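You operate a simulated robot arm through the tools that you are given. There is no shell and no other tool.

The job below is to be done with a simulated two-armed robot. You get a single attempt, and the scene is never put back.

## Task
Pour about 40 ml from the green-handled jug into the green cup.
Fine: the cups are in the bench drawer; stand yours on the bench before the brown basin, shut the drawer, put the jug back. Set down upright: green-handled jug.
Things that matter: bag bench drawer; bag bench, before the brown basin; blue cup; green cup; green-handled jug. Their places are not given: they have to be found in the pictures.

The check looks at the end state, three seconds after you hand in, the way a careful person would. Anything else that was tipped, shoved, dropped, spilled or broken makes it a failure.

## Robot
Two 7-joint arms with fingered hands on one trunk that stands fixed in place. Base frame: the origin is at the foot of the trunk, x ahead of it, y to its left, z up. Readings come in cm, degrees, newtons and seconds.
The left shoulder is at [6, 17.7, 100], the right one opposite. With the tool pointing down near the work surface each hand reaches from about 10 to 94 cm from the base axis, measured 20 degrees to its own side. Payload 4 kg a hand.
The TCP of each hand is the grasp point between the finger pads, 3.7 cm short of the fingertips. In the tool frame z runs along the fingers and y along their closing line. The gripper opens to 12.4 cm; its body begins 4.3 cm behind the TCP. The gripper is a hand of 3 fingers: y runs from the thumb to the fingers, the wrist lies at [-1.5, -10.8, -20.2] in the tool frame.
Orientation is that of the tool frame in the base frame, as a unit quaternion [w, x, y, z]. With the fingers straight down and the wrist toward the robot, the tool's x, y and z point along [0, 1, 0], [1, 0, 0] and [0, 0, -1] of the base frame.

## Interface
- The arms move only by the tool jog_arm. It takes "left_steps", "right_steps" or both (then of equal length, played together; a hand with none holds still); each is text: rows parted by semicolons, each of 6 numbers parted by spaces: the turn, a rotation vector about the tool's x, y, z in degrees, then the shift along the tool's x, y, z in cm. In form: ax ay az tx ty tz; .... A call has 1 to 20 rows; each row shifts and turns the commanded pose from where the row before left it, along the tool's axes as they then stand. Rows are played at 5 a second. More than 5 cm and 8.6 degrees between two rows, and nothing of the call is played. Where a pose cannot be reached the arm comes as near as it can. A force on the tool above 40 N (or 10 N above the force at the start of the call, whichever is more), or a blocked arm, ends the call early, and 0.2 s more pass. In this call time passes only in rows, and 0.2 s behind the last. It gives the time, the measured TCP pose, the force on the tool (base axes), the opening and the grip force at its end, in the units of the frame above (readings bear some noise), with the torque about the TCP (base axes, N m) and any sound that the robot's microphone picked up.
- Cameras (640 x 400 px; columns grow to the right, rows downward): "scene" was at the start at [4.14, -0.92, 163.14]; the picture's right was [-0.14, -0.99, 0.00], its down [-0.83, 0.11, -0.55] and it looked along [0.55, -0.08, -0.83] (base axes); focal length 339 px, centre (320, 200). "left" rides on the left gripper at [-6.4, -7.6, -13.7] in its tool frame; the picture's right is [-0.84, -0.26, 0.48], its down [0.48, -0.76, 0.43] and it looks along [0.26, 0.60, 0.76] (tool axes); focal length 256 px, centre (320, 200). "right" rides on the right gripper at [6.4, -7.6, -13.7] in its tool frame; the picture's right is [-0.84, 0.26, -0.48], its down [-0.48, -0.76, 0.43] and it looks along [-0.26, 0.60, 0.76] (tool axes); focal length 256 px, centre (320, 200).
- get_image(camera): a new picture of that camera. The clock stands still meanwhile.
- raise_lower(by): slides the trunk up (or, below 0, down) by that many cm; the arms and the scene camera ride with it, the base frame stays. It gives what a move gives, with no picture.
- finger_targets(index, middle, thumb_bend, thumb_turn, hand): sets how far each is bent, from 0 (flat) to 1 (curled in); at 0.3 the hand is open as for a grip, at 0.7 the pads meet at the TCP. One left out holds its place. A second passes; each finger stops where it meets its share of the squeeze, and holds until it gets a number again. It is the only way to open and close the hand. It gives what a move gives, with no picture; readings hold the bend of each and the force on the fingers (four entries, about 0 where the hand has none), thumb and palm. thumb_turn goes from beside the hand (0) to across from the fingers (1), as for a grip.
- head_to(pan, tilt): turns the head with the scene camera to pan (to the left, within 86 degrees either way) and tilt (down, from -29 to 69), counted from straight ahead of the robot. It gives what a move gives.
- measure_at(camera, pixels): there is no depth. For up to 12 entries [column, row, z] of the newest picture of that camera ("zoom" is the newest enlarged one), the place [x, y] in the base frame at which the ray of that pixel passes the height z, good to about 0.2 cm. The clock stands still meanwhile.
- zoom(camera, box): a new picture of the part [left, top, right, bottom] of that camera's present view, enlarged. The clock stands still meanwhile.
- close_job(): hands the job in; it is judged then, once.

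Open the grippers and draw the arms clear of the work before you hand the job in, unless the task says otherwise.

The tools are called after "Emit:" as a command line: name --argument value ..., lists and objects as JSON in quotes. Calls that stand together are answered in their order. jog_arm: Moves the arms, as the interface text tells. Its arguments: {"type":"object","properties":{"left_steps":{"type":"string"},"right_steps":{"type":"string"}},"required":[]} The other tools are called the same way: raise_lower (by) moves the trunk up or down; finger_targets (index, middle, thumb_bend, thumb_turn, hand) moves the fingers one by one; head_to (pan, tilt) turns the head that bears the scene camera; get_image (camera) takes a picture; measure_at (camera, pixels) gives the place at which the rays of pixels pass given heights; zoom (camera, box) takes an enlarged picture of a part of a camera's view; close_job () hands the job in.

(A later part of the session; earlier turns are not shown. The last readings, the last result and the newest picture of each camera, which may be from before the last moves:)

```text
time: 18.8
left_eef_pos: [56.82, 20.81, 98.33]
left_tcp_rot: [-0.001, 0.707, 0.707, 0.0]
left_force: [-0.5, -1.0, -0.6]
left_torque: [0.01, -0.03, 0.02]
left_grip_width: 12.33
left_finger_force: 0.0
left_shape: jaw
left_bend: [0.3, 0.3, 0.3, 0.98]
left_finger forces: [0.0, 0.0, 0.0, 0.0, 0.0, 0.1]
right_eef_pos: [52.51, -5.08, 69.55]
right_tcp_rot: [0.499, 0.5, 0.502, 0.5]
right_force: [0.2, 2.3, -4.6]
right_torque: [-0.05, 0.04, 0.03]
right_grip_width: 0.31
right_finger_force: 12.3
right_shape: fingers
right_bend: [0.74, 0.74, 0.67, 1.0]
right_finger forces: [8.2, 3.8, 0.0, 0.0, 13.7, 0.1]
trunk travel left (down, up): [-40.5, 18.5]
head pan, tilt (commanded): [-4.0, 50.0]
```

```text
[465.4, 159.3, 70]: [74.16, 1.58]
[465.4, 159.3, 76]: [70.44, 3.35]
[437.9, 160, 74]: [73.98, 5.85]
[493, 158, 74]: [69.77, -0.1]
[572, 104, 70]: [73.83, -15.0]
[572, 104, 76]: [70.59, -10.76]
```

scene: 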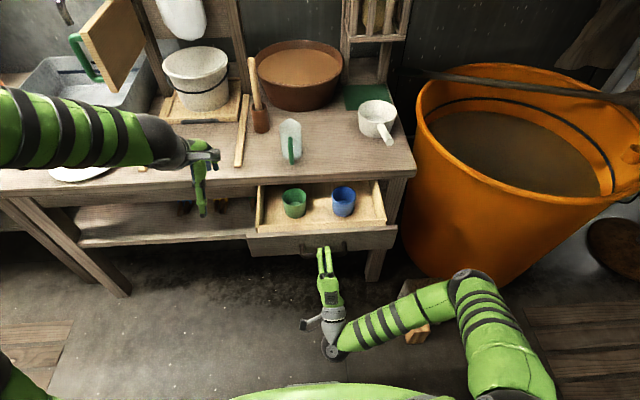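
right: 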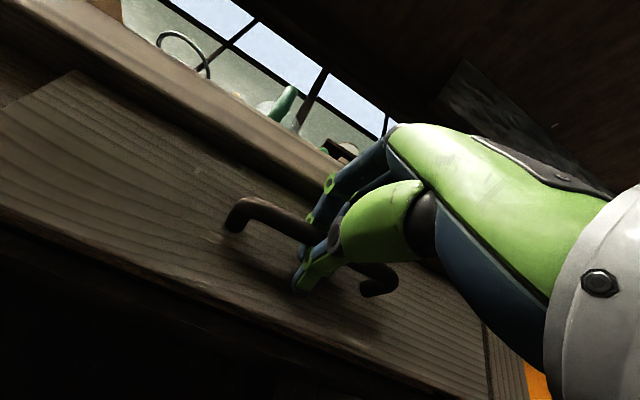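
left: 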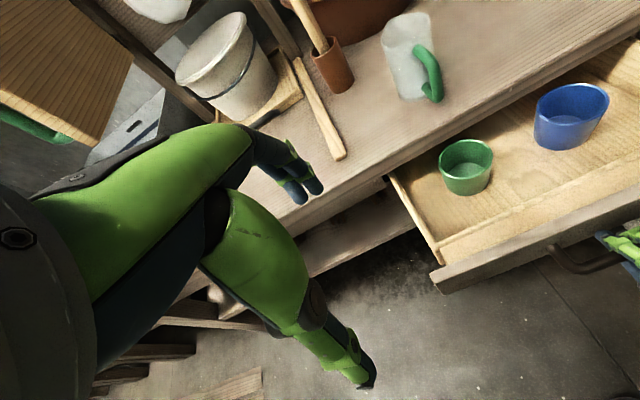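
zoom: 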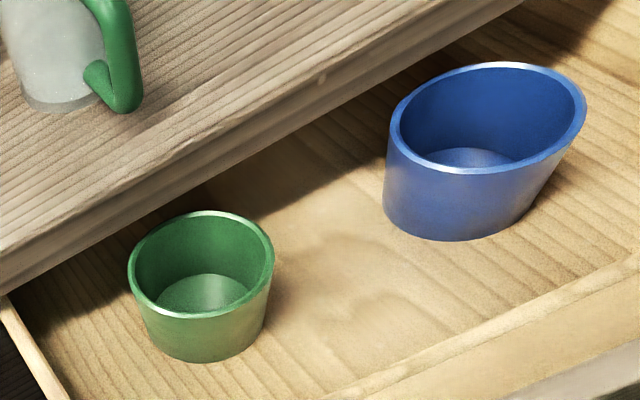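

Green rim centre ≈ (72.0, 2.6, 73.4), radius 3.7 — part of it is still under the bench overhang (x≥75), so I pull the drawer out 6 cm more.

Emit:
jog_arm --right_steps "0 0 0 0 0 -0.6; 0 0 0 0 0 -1; 0 0 0 0 0 -1; 0 0 0 0 0 -1; 0 0 0 0 0 -1; 0 0 0 0 0 -0.8; 0 0 0 0 0 -0.6"

Emit:
get_image --camera "scene"

Emit:
get_image --camera "left"

```text
time: 20.4
left_eef_pos: [56.73, 20.9, 98.36]
left_tcp_rot: [-0.001, 0.708, 0.707, 0.0]
left_force: [-0.6, 0.5, -0.4]
left_torque: [-0.02, -0.01, 0.01]
left_grip_width: 12.35
left_finger_force: 0.0
left_shape: jaw
left_bend: [0.3, 0.3, 0.3, 0.98]
left_finger forces: [0.0, 0.0, 0.1, 0.1, 0.0, 0.0]
right_eef_pos: [46.53, -5.08, 69.6]
right_tcp_rot: [0.498, 0.499, 0.503, 0.5]
right_force: [0.1, 3.9, -10.9]
right_torque: [-0.05, 0.11, 0.1]
right_grip_width: 0.32
right_finger_force: 13.8
right_shape: fingers
right_bend: [0.74, 0.74, 0.67, 1.0]
right_finger forces: [7.7, 3.6, 0.0, 0.0, 17.5, 0.0]
trunk travel left (down, up): [-40.5, 18.5]
head pan, tilt (commanded): [-4.0, 50.0]
```

```text
taken
```

scene: 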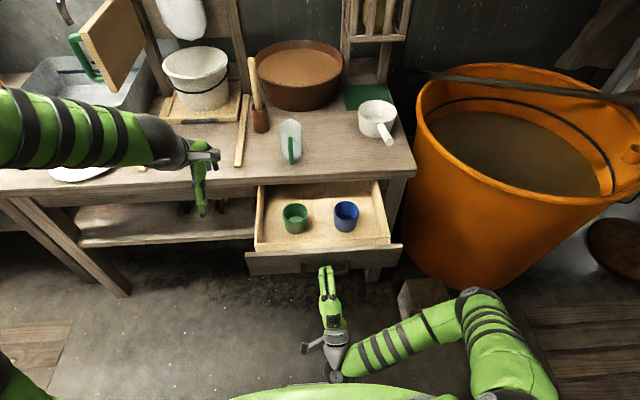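

```text
taken
```

left: 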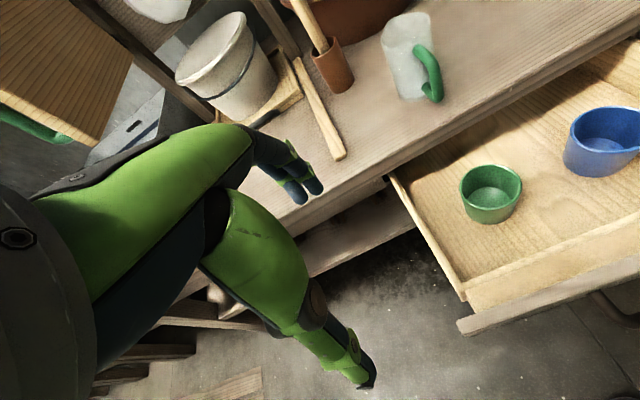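

The cups are now clear of the overhang (green at about x≈66). I release the pull, back the right hand off 5 cm, and then lift it in front of the drawer.

Emit:
finger_targets --hand "right" --index 0.5 --middle 0.5 --thumb_bend 0.5 --thumb_turn 1

Emit:
jog_arm --right_steps "0 0 0 0 0 -1.5; 0 0 0 0 0 -2; 0 0 0 0 0 -2"

Emit:
get_image --camera "scene"

```text
time: 21.4
left_eef_pos: [56.64, 20.87, 98.34]
left_tcp_rot: [0.0, 0.708, 0.706, 0.0]
left_force: [-0.5, 0.2, -0.3]
left_torque: [-0.01, 0.0, -0.02]
left_grip_width: 12.36
left_finger_force: 0.1
left_shape: jaw
left_bend: [0.3, 0.3, 0.3, 0.98]
left_finger forces: [0.0, 0.1, 0.0, 0.0, 0.1, 0.0]
right_eef_pos: [46.53, -5.08, 69.66]
right_tcp_rot: [0.499, 0.5, 0.502, 0.5]
right_force: [-0.3, 0.5, -0.2]
right_torque: [0.0, 0.04, 0.0]
right_grip_width: 6.21
right_finger_force: 0.0
right_shape: fingers
right_bend: [0.5, 0.5, 0.5, 1.0]
right_finger forces: [0.0, 0.1, 0.0, 0.1, 0.1, 0.0]
trunk travel left (down, up): [-40.5, 18.5]
head pan, tilt (commanded): [-4.0, 50.0]
```

```text
time: 22.2
left_eef_pos: [56.7, 20.93, 98.28]
left_tcp_rot: [0.0, 0.707, 0.707, 0.0]
left_force: [0.0, 0.2, 0.1]
left_torque: [-0.02, 0.02, 0.0]
left_grip_width: 12.38
left_finger_force: 0.1
left_shape: jaw
left_bend: [0.3, 0.3, 0.3, 0.98]
left_finger forces: [0.0, 0.0, 0.0, 0.1, 0.0, 0.0]
right_eef_pos: [41.06, -5.01, 69.53]
right_tcp_rot: [0.499, 0.499, 0.502, 0.5]
right_force: [0.1, -0.3, -0.2]
right_torque: [0.01, 0.01, 0.0]
right_grip_width: 6.18
right_finger_force: 0.1
right_shape: fingers
right_bend: [0.5, 0.5, 0.5, 1.0]
right_finger forces: [0.0, 0.1, 0.0, 0.0, 0.1, 0.1]
trunk travel left (down, up): [-40.5, 18.5]
head pan, tilt (commanded): [-4.0, 50.0]
```

```text
taken
```

scene: 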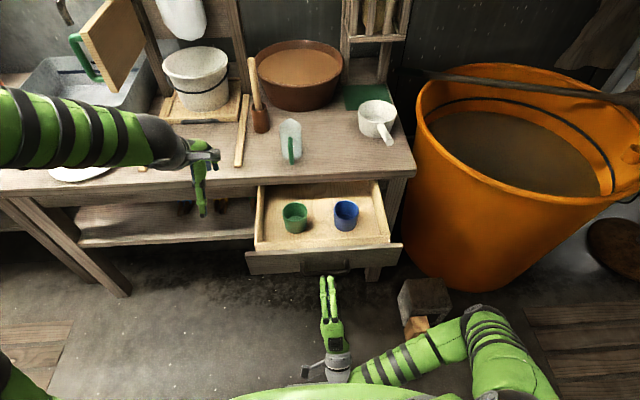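

I lift the right hand in front of the drawer, shifting to the right, to about z≈101.

Emit:
jog_arm --right_steps "0 0 0 -1.5 4.5 0; 0 0 0 -2 4.5 0; 0 0 0 -2 4.5 0; 0 0 0 -2 4.5 0; 0 0 0 -2 4.5 0; 0 0 0 -2 4.5 0; 0 0 0 -2 4.5 0"

Emit:
jog_arm --right_steps "0 0 -8.2 0 0 0; 0 0 -8.2 0 0 0; 0 0 -8.2 0 0 0; 0 0 -8.2 0 0 0; 0 0 -8.2 0 0 0; 0 0 -8.2 0 0 0; 0 0 -8.2 0 0 0; 0 0 -8.2 0 0 0; 0 0 -8.2 0 0 0; 0 0 -8.2 0 0 0; 0 0 -8 0 0 0"

Emit:
get_image --camera "scene"

```text
time: 23.8
left_eef_pos: [56.71, 20.7, 98.22]
left_tcp_rot: [0.0, 0.708, 0.706, 0.001]
left_force: [-0.2, -0.4, -0.6]
left_torque: [0.03, -0.02, -0.02]
left_grip_width: 12.38
left_finger_force: 0.1
left_shape: jaw
left_bend: [0.3, 0.3, 0.3, 0.98]
left_finger forces: [0.1, 0.1, 0.0, 0.0, 0.1, 0.0]
right_eef_pos: [46.76, -16.53, 94.49]
right_tcp_rot: [0.498, 0.499, 0.502, 0.501]
right_force: [-0.4, 0.1, -0.1]
right_torque: [0.02, -0.02, -0.01]
right_grip_width: 6.21
right_finger_force: 0.0
right_shape: fingers
right_bend: [0.5, 0.5, 0.5, 1.0]
right_finger forces: [0.0, 0.0, 0.1, 0.0, 0.0, 0.0]
right hand out of reach, approached as far as the arm can: row 5, 6, 7
trunk travel left (down, up): [-40.5, 18.5]
head pan, tilt (commanded): [-4.0, 50.0]
```

```text
time: 26.2
left_eef_pos: [56.8, 20.72, 98.34]
left_tcp_rot: [0.0, 0.707, 0.707, 0.0]
left_force: [0.3, 0.6, 1.2]
left_torque: [0.01, -0.02, 0.0]
left_grip_width: 12.37
left_finger_force: 0.1
left_shape: jaw
left_bend: [0.3, 0.3, 0.3, 0.98]
left_finger forces: [0.0, 0.0, 0.0, 0.0, 0.0, 0.0]
right_eef_pos: [52.69, -16.95, 90.16]
right_tcp_rot: [0.707, -0.001, 0.708, 0.0]
right_force: [-0.4, -0.6, 1.1]
right_torque: [-0.04, -0.02, -0.01]
right_grip_width: 6.21
right_finger_force: 0.1
right_shape: fingers
right_bend: [0.5, 0.5, 0.5, 1.0]
right_finger forces: [0.0, 0.1, 0.1, 0.1, 0.0, 0.0]
right hand out of reach, approached as far as the arm can: row 1, 2, 3, 4, 5, 6, 7, 8, 9, 10, 11
trunk travel left (down, up): [-40.5, 18.5]
head pan, tilt (commanded): [-4.0, 50.0]
```

```text
taken
```

scene: 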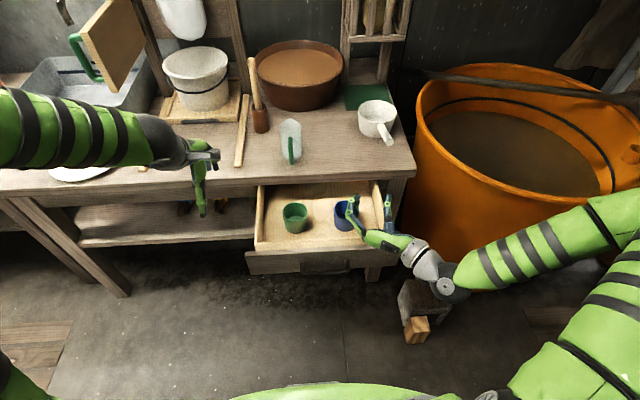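

Orientation is now fingers-forward with closing line along y, wrist to the right. I tilt the hand 50° downward and open the fingers to about 9 cm.

Emit:
jog_arm --right_steps "0 8.4 0 0 0 0; 0 8.4 0 0 0 0; 0 8.3 0 0 0 0; 0 8.3 0 0 0 0; 0 8.3 0 0 0 0; 0 8.3 0 0 0 0"

Emit:
finger_targets --hand "right" --index 0.36 --middle 0.36 --thumb_bend 0.36 --thumb_turn 1

Emit:
get_image --camera "scene"

Emit:
get_image --camera "right"

```text
time: 27.6
left_eef_pos: [56.79, 20.78, 98.33]
left_tcp_rot: [0.001, 0.707, 0.707, 0.0]
left_force: [-0.1, 0.0, 0.3]
left_torque: [-0.02, -0.04, 0.02]
left_grip_width: 12.33
left_finger_force: 0.1
left_shape: jaw
left_bend: [0.3, 0.3, 0.3, 0.98]
left_finger forces: [0.0, 0.0, 0.0, 0.0, 0.0, 0.0]
right_eef_pos: [53.27, -17.03, 89.8]
right_tcp_rot: [0.34, -0.002, 0.94, -0.001]
right_force: [0.3, 0.2, 0.9]
right_torque: [0.01, 0.0, 0.0]
right_grip_width: 6.22
right_finger_force: 0.1
right_shape: fingers
right_bend: [0.5, 0.5, 0.5, 1.0]
right_finger forces: [0.0, 0.1, 0.0, 0.0, 0.1, 0.0]
right hand out of reach, approached as far as the arm can: row 1
trunk travel left (down, up): [-40.5, 18.5]
head pan, tilt (commanded): [-4.0, 50.0]
```

```text
time: 28.6
left_eef_pos: [56.79, 20.79, 98.33]
left_tcp_rot: [0.001, 0.707, 0.707, 0.0]
left_force: [-0.2, 0.3, 0.2]
left_torque: [0.0, -0.02, -0.01]
left_grip_width: 12.37
left_finger_force: 0.0
left_shape: jaw
left_bend: [0.3, 0.3, 0.3, 0.98]
left_finger forces: [0.1, 0.0, 0.0, 0.0, 0.0, 0.0]
right_eef_pos: [53.37, -17.0, 89.78]
right_tcp_rot: [0.341, -0.001, 0.94, -0.001]
right_force: [0.6, -0.4, -0.6]
right_torque: [0.04, 0.03, -0.01]
right_grip_width: 10.49
right_finger_force: 0.0
right_shape: fingers
right_bend: [0.36, 0.36, 0.36, 0.98]
right_finger forces: [0.0, 0.0, 0.1, 0.1, 0.1, 0.0]
trunk travel left (down, up): [-40.5, 18.5]
head pan, tilt (commanded): [-4.0, 50.0]
```

```text
taken
```

scene: 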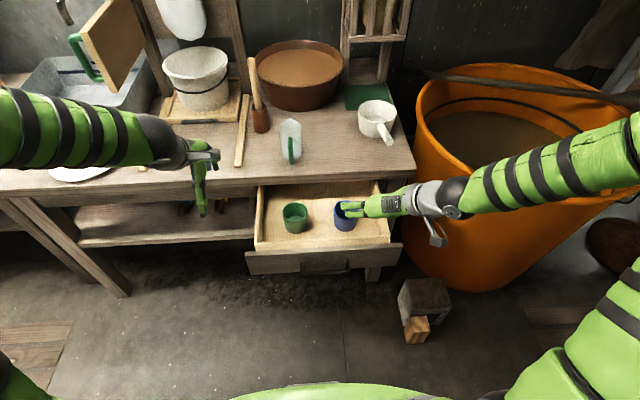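

```text
taken
```

right: 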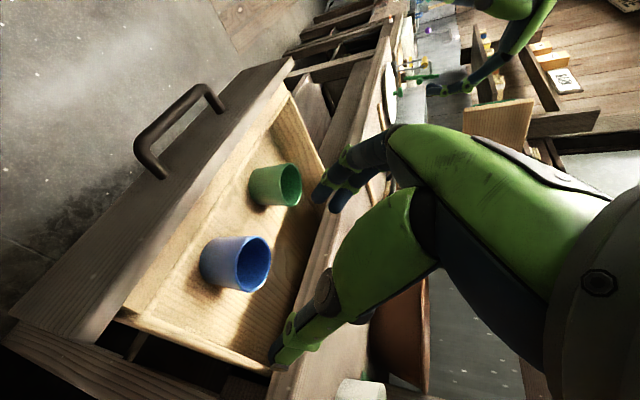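

The tilt is 50° below horizontal; I back it to 40° below horizontal for reach, and re-measure the green cup with zooms from scene and left cameras.

Emit:
jog_arm --right_steps "0 -5 0 0 0 0; 0 -5 0 0 0 0"

Emit:
zoom --camera "left" --box '[430, 130, 550, 230]'

Emit:
zoom --camera "scene" --box '[250, 180, 350, 260]'

```text
time: 29.2
left_eef_pos: [56.67, 20.94, 98.32]
left_tcp_rot: [0.0, 0.707, 0.707, 0.0]
left_force: [-0.1, 0.0, -0.7]
left_torque: [0.0, -0.07, -0.01]
left_grip_width: 12.37
left_finger_force: 0.0
left_shape: jaw
left_bend: [0.3, 0.3, 0.3, 0.98]
left_finger forces: [0.0, 0.1, 0.0, 0.0, 0.0, 0.0]
right_eef_pos: [53.37, -17.03, 89.91]
right_tcp_rot: [0.422, -0.002, 0.907, 0.0]
right_force: [0.4, -0.4, -0.8]
right_torque: [0.0, 0.01, -0.02]
right_grip_width: 10.52
right_finger_force: 0.1
right_shape: fingers
right_bend: [0.36, 0.36, 0.36, 0.98]
right_finger forces: [0.0, 0.0, 0.0, 0.0, 0.0, 0.0]
trunk travel left (down, up): [-40.5, 18.5]
head pan, tilt (commanded): [-4.0, 50.0]
```

```text
4.00 times, centred on (490, 180) of left
```

zoom: 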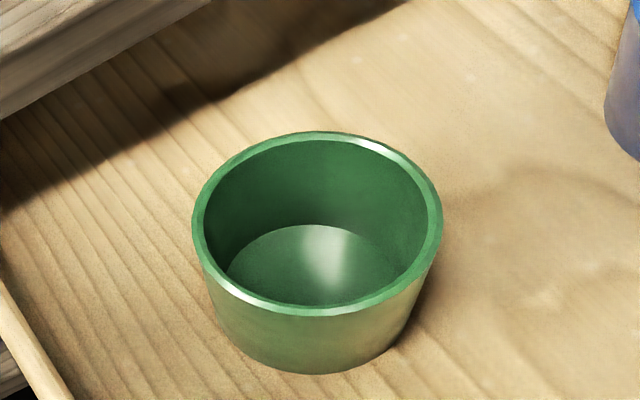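

```text
5.00 times, centred on (300, 220) of scene
```

zoom: 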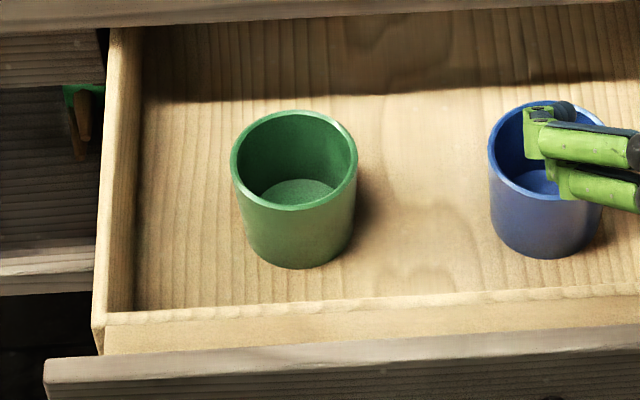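

I intersect the rim-centre rays (left (489.3,185.5), scene (294.8,211.8)) and also measure the rim width.

Emit:
measure_at --camera "left" --pixels '[[489.25, 185.5, 70], [489.25, 185.5, 76]]'

Emit:
measure_at --camera "scene" --pixels '[[294.8, 211.8, 70], [294.8, 211.8, 76], [282, 211.8, 73.4], [307.4, 211.8, 73.4], [294.8, 202, 73.4], [294.8, 222, 73.4], [295, 233.5, 67], [274.4, 211.8, 67]]'

```text
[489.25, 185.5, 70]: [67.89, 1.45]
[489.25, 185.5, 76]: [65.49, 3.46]
```

```text
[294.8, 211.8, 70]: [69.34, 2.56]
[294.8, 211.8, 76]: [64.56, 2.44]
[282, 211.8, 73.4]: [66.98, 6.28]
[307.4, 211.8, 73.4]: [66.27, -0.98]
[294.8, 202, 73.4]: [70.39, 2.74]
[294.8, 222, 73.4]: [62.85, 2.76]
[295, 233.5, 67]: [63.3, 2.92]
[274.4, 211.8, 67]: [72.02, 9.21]
```

Green cup: rim centre (66.6, 2.5, 73.1), radius 3.75, standing on the drawer floor at z≈67. I set the opening to ~9 cm and move over the cup.

Emit:
finger_targets --hand "right" --index 0.4 --middle 0.4 --thumb_bend 0.4 --thumb_turn 1

Emit:
jog_arm --right_steps "0 0 0 -0.41 3.25 2.53; 0 0 0 -0.41 3.25 2.53; 0 0 0 -0.41 3.25 2.53; 0 0 0 -0.41 3.25 2.53; 0 0 0 -0.41 3.25 2.53; 0 0 0 -0.41 3.25 2.53"

Emit:
get_image --camera "scene"

Emit:
get_image --camera "left"

Emit:
get_image --camera "right"

```text
time: 30.2
left_eef_pos: [56.66, 20.85, 98.4]
left_tcp_rot: [0.0, 0.707, 0.707, 0.001]
left_force: [-0.1, -0.3, 0.4]
left_torque: [0.01, 0.0, 0.0]
left_grip_width: 12.37
left_finger_force: 0.0
left_shape: jaw
left_bend: [0.3, 0.3, 0.3, 0.98]
left_finger forces: [0.0, 0.0, 0.0, 0.1, 0.0, 0.0]
right_eef_pos: [53.38, -17.02, 89.89]
right_tcp_rot: [0.421, -0.001, 0.907, 0.0]
right_force: [0.2, -0.2, 0.0]
right_torque: [0.01, -0.01, 0.03]
right_grip_width: 9.36
right_finger_force: 0.0
right_shape: fingers
right_bend: [0.4, 0.4, 0.4, 0.99]
right_finger forces: [0.0, 0.0, 0.1, 0.1, 0.0, 0.1]
trunk travel left (down, up): [-40.5, 18.5]
head pan, tilt (commanded): [-4.0, 50.0]
```

```text
time: 31.6
left_eef_pos: [56.77, 20.83, 98.3]
left_tcp_rot: [0.0, 0.707, 0.707, 0.0]
left_force: [-0.5, 0.8, 1.0]
left_torque: [0.03, -0.01, 0.01]
left_grip_width: 12.36
left_finger_force: 0.0
left_shape: jaw
left_bend: [0.3, 0.3, 0.3, 0.98]
left_finger forces: [0.0, 0.0, 0.0, 0.0, 0.1, 0.0]
right_eef_pos: [66.67, 2.58, 81.78]
right_tcp_rot: [0.42, -0.002, 0.907, -0.001]
right_force: [0.6, -0.1, -0.4]
right_torque: [0.01, 0.03, -0.01]
right_grip_width: 9.32
right_finger_force: 0.0
right_shape: fingers
right_bend: [0.4, 0.4, 0.4, 0.99]
right_finger forces: [0.0, 0.0, 0.1, 0.1, 0.0, 0.1]
trunk travel left (down, up): [-40.5, 18.5]
head pan, tilt (commanded): [-4.0, 50.0]
```

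```text
taken
```

scene: 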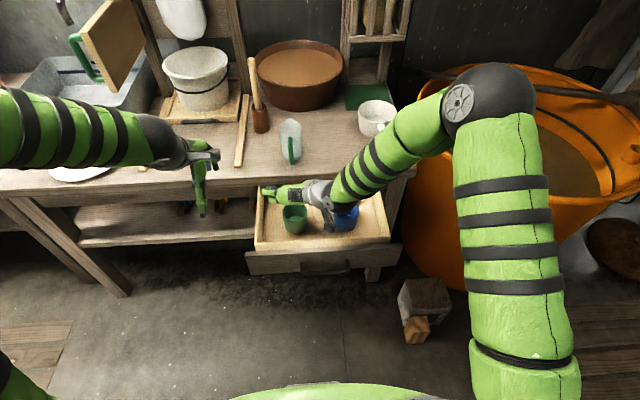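

```text
taken
```

left: 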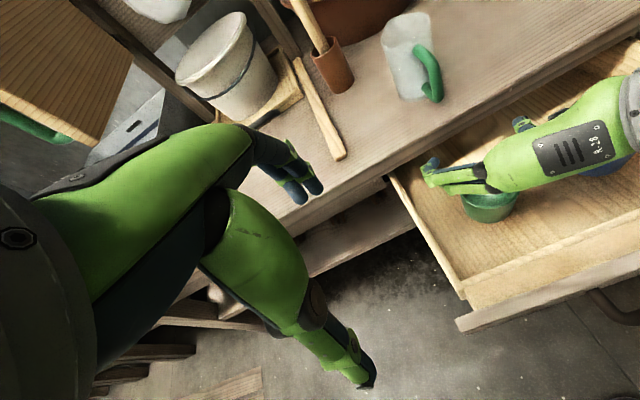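

```text
taken
```

right: 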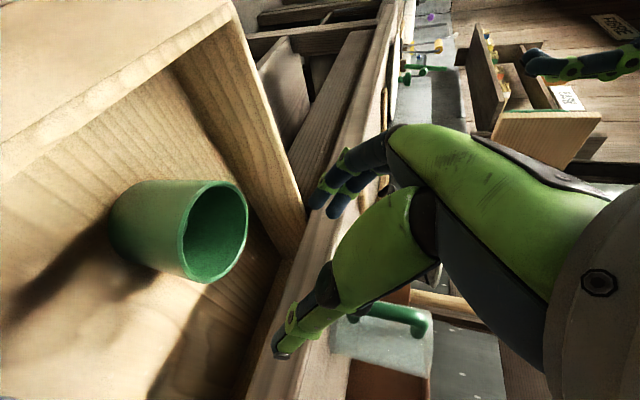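

The hand is over the green cup. I descend 7.5 cm straight down and check the straddle.

Emit:
jog_arm --right_steps "0 0 0 1.92 -0.08 1.61; 0 0 0 1.92 0 1.61; 0 0 0 1.92 0 1.61"

Emit:
zoom --camera "scene" --box '[240, 160, 360, 260]'

Emit:
zoom --camera "left" --box '[400, 100, 600, 250]'

Emit:
get_image --camera "right"

```text
time: 32.4
left_eef_pos: [56.67, 20.83, 98.38]
left_tcp_rot: [0.0, 0.707, 0.707, -0.001]
left_force: [-0.5, -0.1, -0.2]
left_torque: [-0.03, 0.0, -0.01]
left_grip_width: 12.35
left_finger_force: 0.0
left_shape: jaw
left_bend: [0.3, 0.3, 0.3, 0.98]
left_finger forces: [0.0, 0.0, 0.0, 0.1, 0.1, 0.0]
right_eef_pos: [66.6, 2.46, 74.4]
right_tcp_rot: [0.421, -0.001, 0.907, 0.0]
right_force: [-0.8, 0.1, -1.0]
right_torque: [0.03, -0.02, 0.02]
right_grip_width: 9.34
right_finger_force: 0.1
right_shape: fingers
right_bend: [0.4, 0.4, 0.4, 0.99]
right_finger forces: [0.0, 0.0, 0.0, 0.1, 0.0, 0.0]
trunk travel left (down, up): [-40.5, 18.5]
head pan, tilt (commanded): [-4.0, 50.0]
```

```text
4.00 times, centred on (300, 210) of scene
```

zoom: 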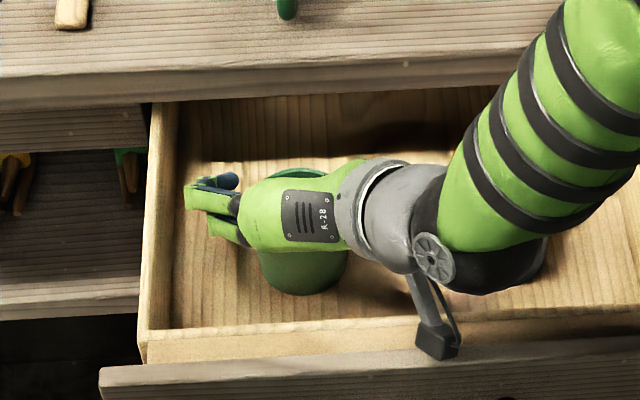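

```text
2.67 times, centred on (500, 175) of left
```

zoom: 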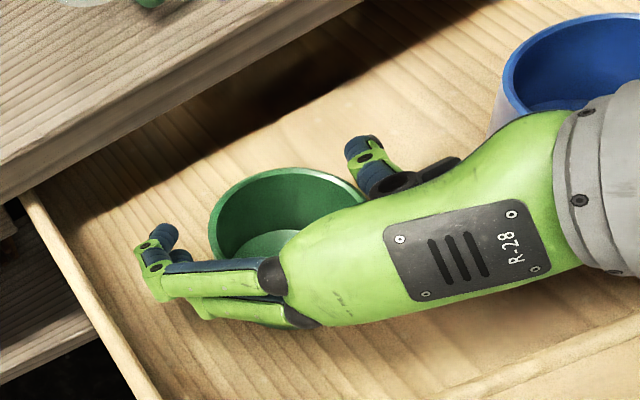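

```text
taken
```

right: 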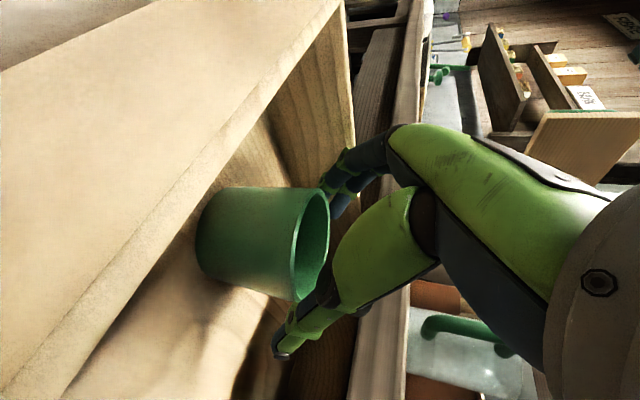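

The hand straddles the cup well. The wrist camera bracket at zoom (440,340) comes near the drawer front, so I measure the drawer-front top edge before descending further.

Emit:
measure_at --camera "scene" --pixels '[[245, 252.5, 70], [245, 252.5, 73], [245, 252.5, 75], [245, 252.5, 77], [260, 293, 73], [341, 296, 76]]'

Emit:
zoom --camera "scene" --box '[290, 180, 410, 280]'

Emit:
zoom --camera "left" --box '[440, 150, 640, 320]'

```text
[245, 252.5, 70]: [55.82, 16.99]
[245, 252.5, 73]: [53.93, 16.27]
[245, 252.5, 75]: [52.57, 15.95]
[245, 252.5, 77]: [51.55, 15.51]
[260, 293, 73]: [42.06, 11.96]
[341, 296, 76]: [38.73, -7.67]
```

```text
4.00 times, centred on (350, 230) of scene
```

zoom: 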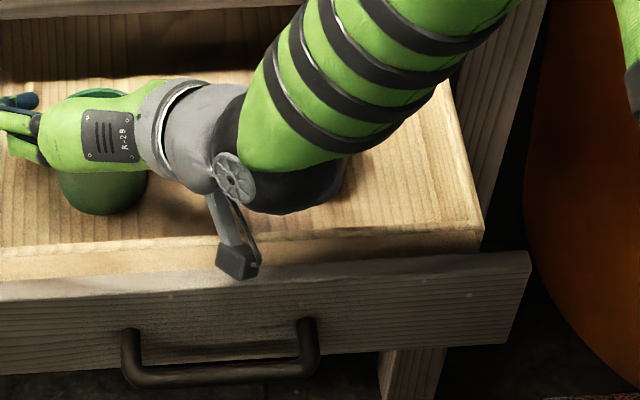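

```text
2.35 times, centred on (540, 235) of left
```

zoom: 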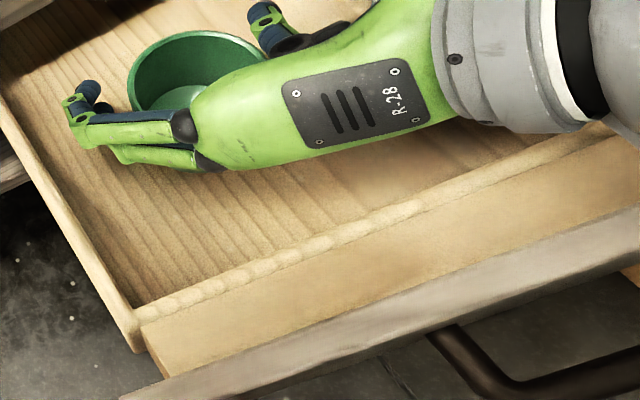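

The drawer front's top is at z≈75 and the camera bracket would come down to about z≈75 there, so this tilt is too flat. I rise 7.5 cm, steepen the pitch by 10° and yaw −30° about the vertical, which also helps the reach later.

Emit:
jog_arm --right_steps "0 0 0 -1.92 0 -1.61; 0 0 0 -1.92 0 -1.61; 0 0 0 -1.92 0 -1.61; 0 5 0 0 0 0; 0 5 0 0 0 0; 4.82 0 5.75 0 0 0; 4.82 0 5.75 0 0 0; 4.82 0 5.75 0 0 0; 4.82 0 5.75 0 0 0"

Emit:
get_image --camera "scene"

Emit:
get_image --camera "right"

Emit:
zoom --camera "left" --box '[400, 80, 640, 260]'

```text
time: 34.4
left_eef_pos: [56.67, 20.86, 98.31]
left_tcp_rot: [0.0, 0.707, 0.707, 0.0]
left_force: [0.1, 0.7, -0.3]
left_torque: [-0.03, -0.03, -0.03]
left_grip_width: 12.38
left_finger_force: 0.0
left_shape: jaw
left_bend: [0.3, 0.3, 0.3, 0.98]
left_finger forces: [0.0, 0.1, 0.0, 0.0, 0.0, 0.0]
right_eef_pos: [66.55, 2.31, 82.0]
right_tcp_rot: [0.329, 0.243, 0.908, -0.089]
right_force: [-0.2, 0.8, -0.1]
right_torque: [0.04, 0.01, 0.02]
right_grip_width: 9.32
right_finger_force: 0.1
right_shape: fingers
right_bend: [0.4, 0.4, 0.4, 0.99]
right_finger forces: [0.0, 0.0, 0.0, 0.0, 0.1, 0.1]
trunk travel left (down, up): [-40.5, 18.5]
head pan, tilt (commanded): [-4.0, 50.0]
```

```text
taken
```

scene: 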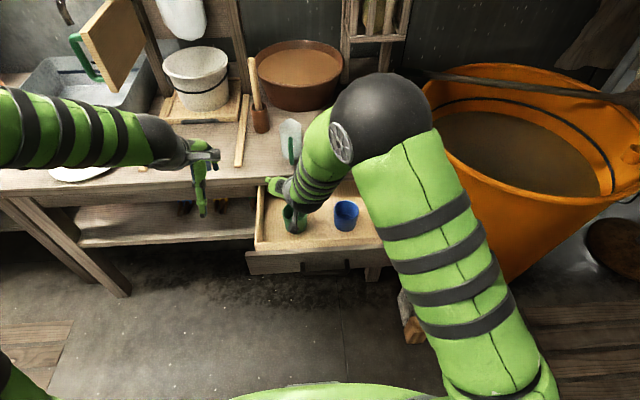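

```text
taken
```

right: 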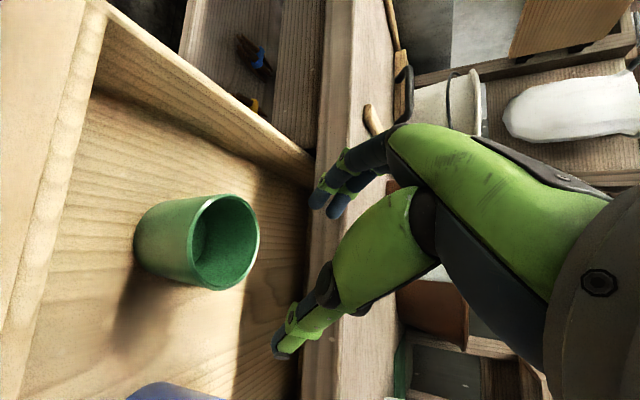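

```text
2.22 times, centred on (520, 170) of left
```

zoom: 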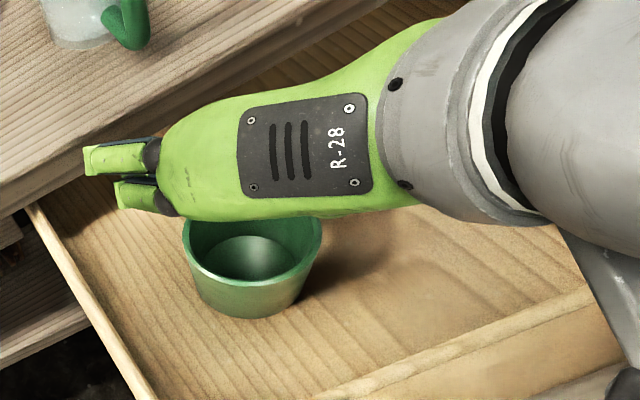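

Orientation is as planned, elbow high and clear. I descend 7.7 cm over the cup again.

Emit:
jog_arm --right_steps "0 0 0 1.67 0.05 1.96; 0 0 0 1.67 0.05 1.96; 0 0 0 1.67 0.05 1.96"

Emit:
get_image --camera "right"

Emit:
zoom --camera "left" --box '[400, 100, 640, 280]'

Emit:
zoom --camera "scene" --box '[240, 160, 360, 260]'

```text
time: 35.2
left_eef_pos: [56.82, 20.77, 98.36]
left_tcp_rot: [0.0, 0.707, 0.707, 0.0]
left_force: [0.0, 0.3, 0.3]
left_torque: [-0.01, -0.02, 0.03]
left_grip_width: 12.38
left_finger_force: 0.0
left_shape: jaw
left_bend: [0.3, 0.3, 0.3, 0.98]
left_finger forces: [0.0, 0.1, 0.0, 0.0, 0.0, 0.0]
right_eef_pos: [66.49, 2.36, 74.2]
right_tcp_rot: [0.329, 0.241, 0.909, -0.089]
right_force: [1.5, 0.1, -0.7]
right_torque: [0.01, 0.01, -0.02]
right_grip_width: 9.33
right_finger_force: 0.0
right_shape: fingers
right_bend: [0.4, 0.4, 0.4, 0.99]
right_finger forces: [0.0, 0.0, 0.0, 0.0, 0.0, 0.1]
trunk travel left (down, up): [-40.5, 18.5]
head pan, tilt (commanded): [-4.0, 50.0]
```

```text
taken
```

right: 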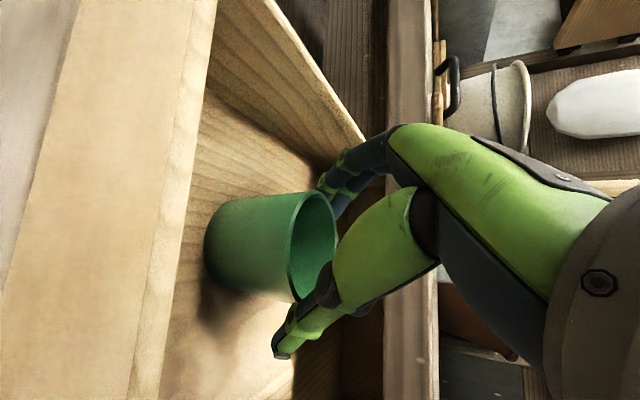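

```text
2.22 times, centred on (520, 190) of left
```

zoom: 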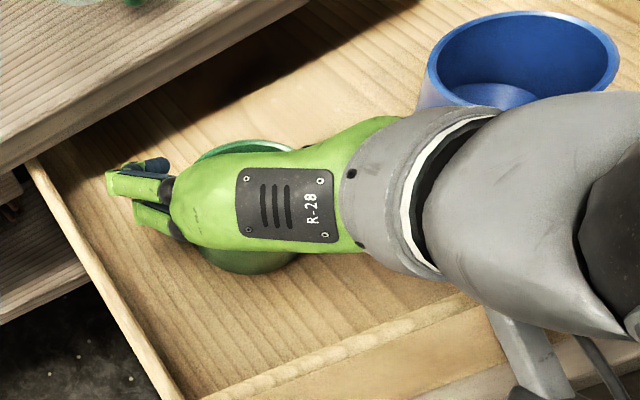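

```text
4.00 times, centred on (300, 210) of scene
```

zoom: 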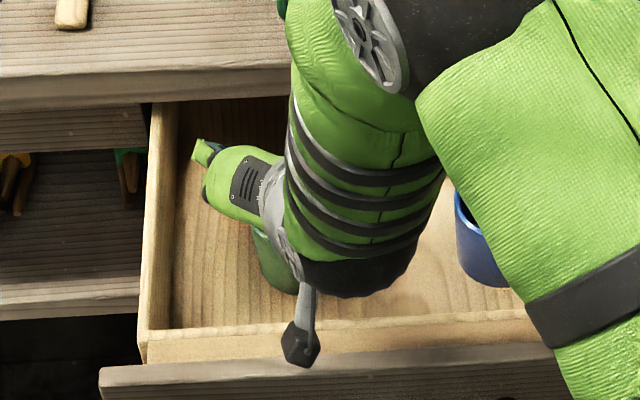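

The fingers bracket the rim. I descend the last 2.4 cm and close gently on the cup.

Emit:
jog_arm --right_steps "0 0 0 0.78 0.08 0.92; 0 0 0 0.78 0.08 0.92"

Emit:
finger_targets --hand "right" --index 0.44 --middle 0.44 --thumb_bend 0.44 --thumb_turn 1

Emit:
get_image --camera "right"

```text
time: 35.8
left_eef_pos: [56.71, 20.73, 98.35]
left_tcp_rot: [0.0, 0.707, 0.707, 0.001]
left_force: [0.2, -0.1, 0.4]
left_torque: [0.02, 0.03, 0.03]
left_grip_width: 12.34
left_finger_force: 0.0
left_shape: jaw
left_bend: [0.3, 0.3, 0.3, 0.98]
left_finger forces: [0.0, 0.0, 0.0, 0.1, 0.0, 0.1]
right_eef_pos: [66.53, 2.66, 71.87]
right_tcp_rot: [0.329, 0.243, 0.908, -0.089]
right_force: [-0.7, -0.4, 0.5]
right_torque: [0.0, -0.01, 0.0]
right_grip_width: 9.37
right_finger_force: 0.3
right_shape: fingers
right_bend: [0.4, 0.4, 0.4, 0.99]
right_finger forces: [0.0, 0.0, 0.0, 0.1, 0.4, 0.0]
trunk travel left (down, up): [-40.5, 18.5]
head pan, tilt (commanded): [-4.0, 50.0]
```

```text
time: 36.8
left_eef_pos: [56.65, 20.85, 98.38]
left_tcp_rot: [-0.001, 0.706, 0.708, 0.0]
left_force: [-0.5, 0.1, 0.2]
left_torque: [-0.03, -0.01, 0.01]
left_grip_width: 12.33
left_finger_force: 0.0
left_shape: jaw
left_bend: [0.3, 0.3, 0.3, 0.98]
left_finger forces: [0.1, 0.0, 0.1, 0.1, 0.0, 0.0]
right_eef_pos: [66.62, 2.52, 71.72]
right_tcp_rot: [0.329, 0.242, 0.908, -0.09]
right_force: [0.2, 0.9, -1.1]
right_torque: [0.03, -0.06, 0.02]
right_grip_width: 8.27
right_finger_force: 0.8
right_shape: fingers
right_bend: [0.43, 0.44, 0.44, 0.99]
right_finger forces: [1.1, 0.0, 0.1, 0.0, 1.0, 0.1]
trunk travel left (down, up): [-40.5, 18.5]
head pan, tilt (commanded): [-4.0, 50.0]
```

```text
taken
```

right: 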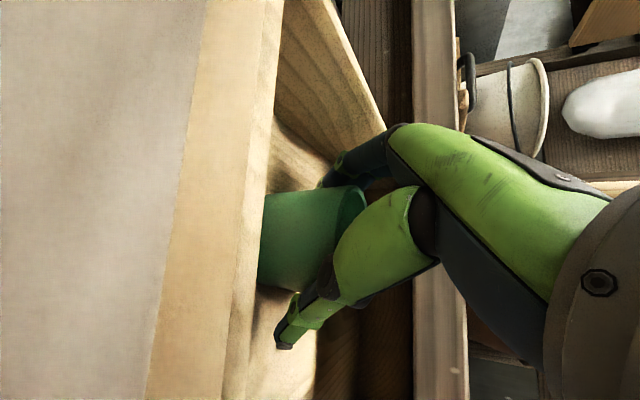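

Index and thumb have touched the cup (≈1 N). I close firmer.

Emit:
finger_targets --hand "right" --index 0.5 --middle 0.5 --thumb_bend 0.48 --thumb_turn 1

Emit:
get_image --camera "right"

Emit:
zoom --camera "left" --box '[400, 100, 640, 280]'

```text
time: 37.8
left_eef_pos: [56.72, 20.7, 98.17]
left_tcp_rot: [-0.001, 0.707, 0.707, 0.001]
left_force: [0.0, -0.3, 0.2]
left_torque: [-0.02, 0.02, 0.01]
left_grip_width: 12.35
left_finger_force: 0.1
left_shape: jaw
left_bend: [0.3, 0.3, 0.3, 0.98]
left_finger forces: [0.1, 0.1, 0.0, 0.1, 0.0, 0.0]
right_eef_pos: [66.56, 2.59, 71.85]
right_tcp_rot: [0.329, 0.242, 0.908, -0.089]
right_force: [1.6, 1.5, 4.3]
right_torque: [0.21, -0.19, 0.08]
right_grip_width: 7.95
right_finger_force: 7.9
right_shape: fingers
right_bend: [0.45, 0.49, 0.47, 1.0]
right_finger forces: [6.7, 1.7, 0.0, 0.0, 7.3, 0.0]
trunk travel left (down, up): [-40.5, 18.5]
head pan, tilt (commanded): [-4.0, 50.0]
```

```text
taken
```

right: 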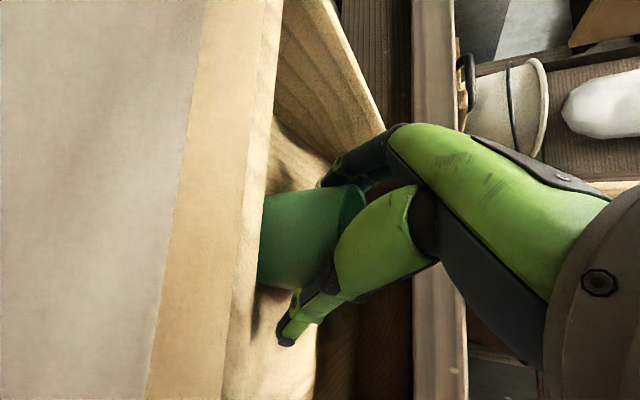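

```text
2.22 times, centred on (520, 190) of left
```

zoom: 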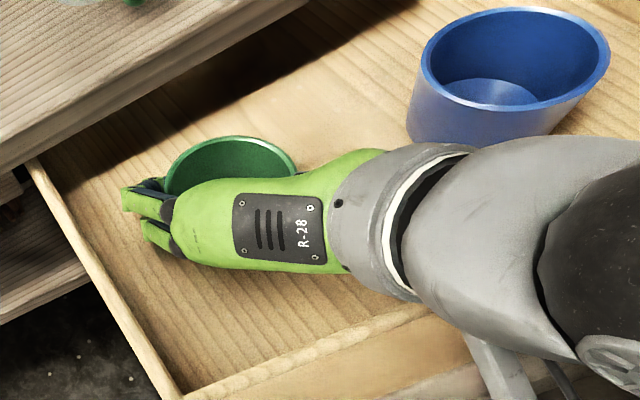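

Grip: index 6.7 N, thumb 7.3 N. I lift 2 cm slowly and check whether the cup comes along upright.

Emit:
jog_arm --right_steps "0 0 0 -0.32 0 -0.38; 0 0 0 -0.48 0 -0.57; 0 0 0 -0.48 0 -0.57"

Emit:
get_image --camera "right"

Emit:
zoom --camera "left" --box '[400, 100, 640, 280]'

```text
time: 38.6
left_eef_pos: [56.67, 20.75, 98.29]
left_tcp_rot: [0.0, 0.707, 0.707, 0.0]
left_force: [0.3, -0.6, -1.0]
left_torque: [0.0, -0.02, 0.0]
left_grip_width: 12.38
left_finger_force: 0.0
left_shape: jaw
left_bend: [0.3, 0.3, 0.3, 0.98]
left_finger forces: [0.0, 0.1, 0.1, 0.0, 0.1, 0.0]
right_eef_pos: [66.53, 2.57, 73.87]
right_tcp_rot: [0.33, 0.241, 0.908, -0.088]
right_force: [0.0, 0.4, -2.2]
right_torque: [-0.01, -0.02, 0.03]
right_grip_width: 7.85
right_finger_force: 7.5
right_shape: fingers
right_bend: [0.46, 0.49, 0.47, 1.0]
right_finger forces: [5.8, 1.3, 0.0, 0.1, 7.1, 0.0]
trunk travel left (down, up): [-40.5, 18.5]
head pan, tilt (commanded): [-4.0, 50.0]
```

```text
taken
```

right: 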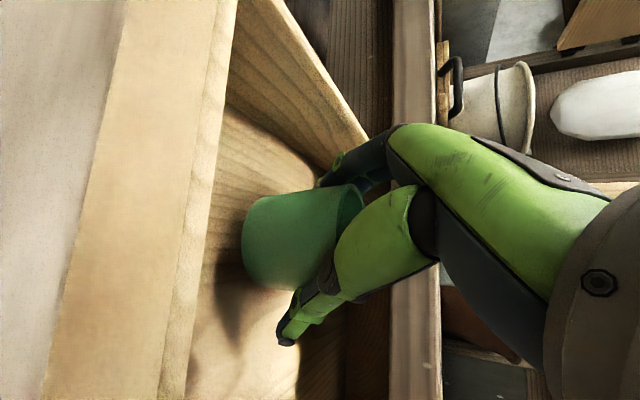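

```text
2.22 times, centred on (520, 190) of left
```

zoom: 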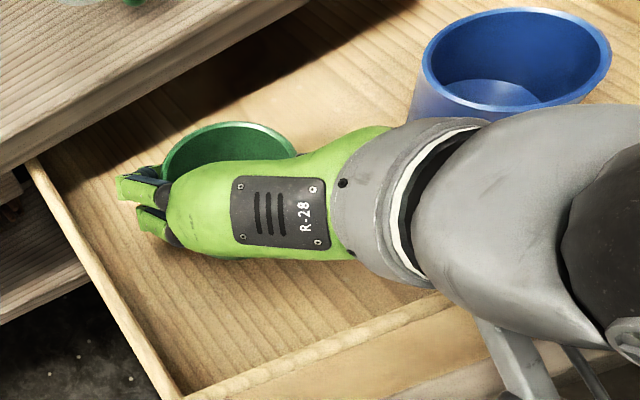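

The cup came up with the hand, upright. I use the trunk to lift everything another 12 cm (a pure vertical lift).

Emit:
raise_lower --by 12

Emit:
get_image --camera "right"

Emit:
get_image --camera "scene"

Emit:
get_image --camera "left"

```text
time: 40.1
left_eef_pos: [56.74, 20.88, 110.23]
left_tcp_rot: [-0.001, 0.707, 0.707, 0.0]
left_force: [0.2, -0.8, -0.4]
left_torque: [-0.01, -0.01, -0.03]
left_grip_width: 12.36
left_finger_force: 0.0
left_shape: jaw
left_bend: [0.3, 0.3, 0.3, 0.98]
left_finger forces: [0.0, 0.0, 0.0, 0.0, 0.0, 0.0]
right_eef_pos: [66.54, 2.73, 85.68]
right_tcp_rot: [0.329, 0.242, 0.908, -0.089]
right_force: [0.1, -0.2, -1.6]
right_torque: [0.01, 0.0, -0.01]
right_grip_width: 7.88
right_finger_force: 7.0
right_shape: fingers
right_bend: [0.46, 0.49, 0.47, 1.0]
right_finger forces: [5.7, 1.3, 0.0, 0.0, 7.1, 0.0]
trunk travel left (down, up): [-52.5, 6.5]
head pan, tilt (commanded): [-4.0, 50.0]
```

```text
taken
```

right: 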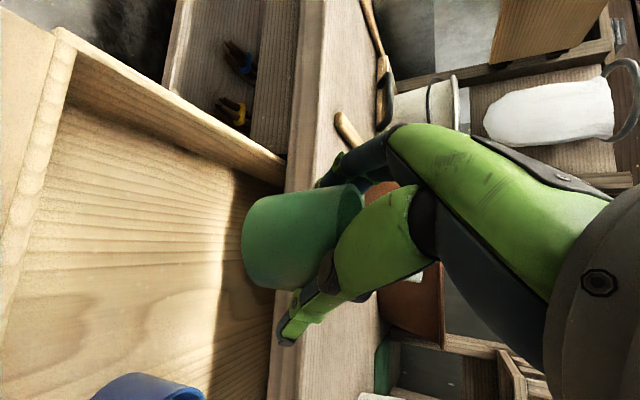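

```text
taken
```

scene: 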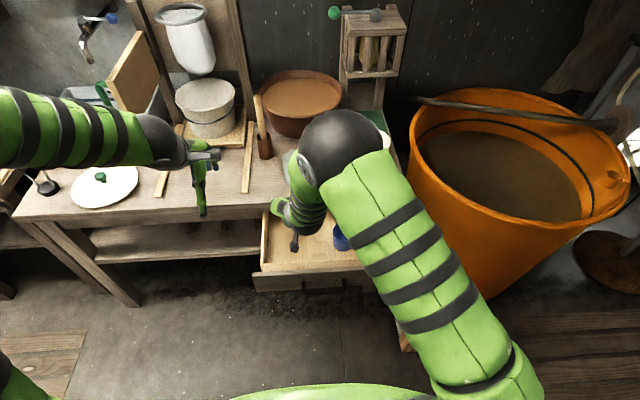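

```text
taken
```

left: 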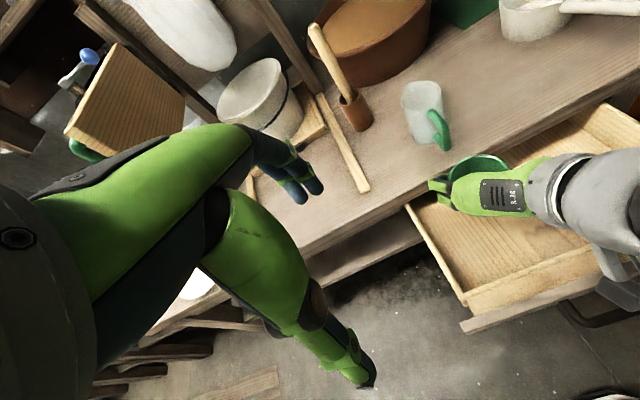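

The cup is held steadily. I move it up 9 and right 13 cm, in front of the bench, so it can pass to the right of the jug.

Emit:
jog_arm --right_steps "0 0 0 -1.54 -1.61 -0.39; 0 0 0 -1.54 -1.61 -0.39; 0 0 0 -1.54 -1.61 -0.39; 0 0 0 -1.54 -1.61 -0.39; 0 0 0 -1.54 -1.61 -0.39; 0 0 0 -1.54 -1.61 -0.39; 0 0 0 -1.54 -1.61 -0.39"

Emit:
get_image --camera "scene"

```text
time: 41.7
left_eef_pos: [56.78, 20.83, 110.37]
left_tcp_rot: [0.0, 0.707, 0.707, 0.001]
left_force: [0.6, -1.3, 0.4]
left_torque: [0.01, 0.0, -0.01]
left_grip_width: 12.37
left_finger_force: 0.0
left_shape: jaw
left_bend: [0.3, 0.3, 0.3, 0.98]
left_finger forces: [0.1, 0.0, 0.0, 0.0, 0.1, 0.0]
right_eef_pos: [66.53, -10.26, 94.95]
right_tcp_rot: [0.329, 0.241, 0.908, -0.089]
right_force: [0.5, 0.0, -0.6]
right_torque: [0.01, 0.02, -0.01]
right_grip_width: 7.84
right_finger_force: 6.8
right_shape: fingers
right_bend: [0.46, 0.49, 0.47, 1.0]
right_finger forces: [5.6, 1.4, 0.0, 0.1, 7.0, 0.1]
trunk travel left (down, up): [-52.5, 6.5]
head pan, tilt (commanded): [-4.0, 50.0]
```

```text
taken
```

scene: 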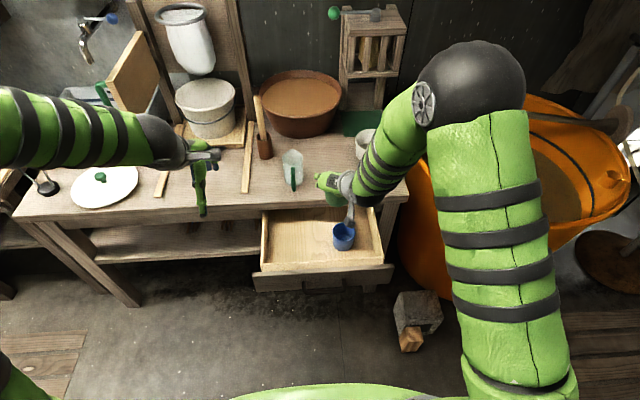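

The cup hangs at (66.5,−10.3,95), clear. I move forward toward the spot before the basin, keeping above the jug's height.

Emit:
jog_arm --right_steps "0 0 0 -1.78 1.63 1.5; 0 0 0 -1.78 1.63 1.5; 0 0 0 -1.78 1.63 1.5; 0 0 0 -1.78 1.63 1.5; 0 0 0 -1.78 1.63 1.5"

Emit:
get_image --camera "scene"

Emit:
get_image --camera "left"

```text
time: 42.9
left_eef_pos: [56.7, 20.88, 110.33]
left_tcp_rot: [-0.001, 0.707, 0.707, 0.0]
left_force: [-0.2, 0.3, 0.0]
left_torque: [-0.02, -0.03, -0.04]
left_grip_width: 12.37
left_finger_force: 0.1
left_shape: jaw
left_bend: [0.3, 0.3, 0.3, 0.98]
left_finger forces: [0.0, 0.0, 0.0, 0.0, 0.0, 0.0]
right_eef_pos: [80.73, -9.04, 94.69]
right_tcp_rot: [0.328, 0.243, 0.909, -0.089]
right_force: [-0.2, -0.3, -1.3]
right_torque: [0.0, 0.01, -0.02]
right_grip_width: 7.83
right_finger_force: 7.2
right_shape: fingers
right_bend: [0.46, 0.49, 0.47, 1.0]
right_finger forces: [5.4, 1.3, 0.0, 0.1, 6.7, 0.1]
trunk travel left (down, up): [-52.5, 6.5]
head pan, tilt (commanded): [-4.0, 50.0]
```

```text
taken
```

scene: 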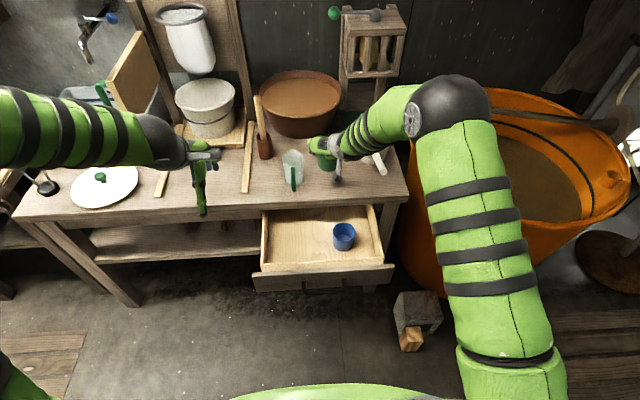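

```text
taken
```

left: 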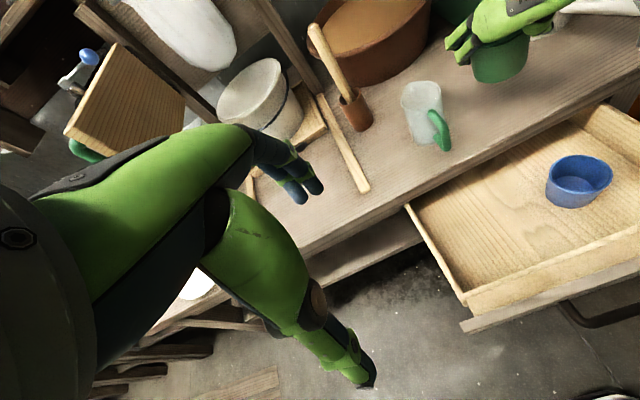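

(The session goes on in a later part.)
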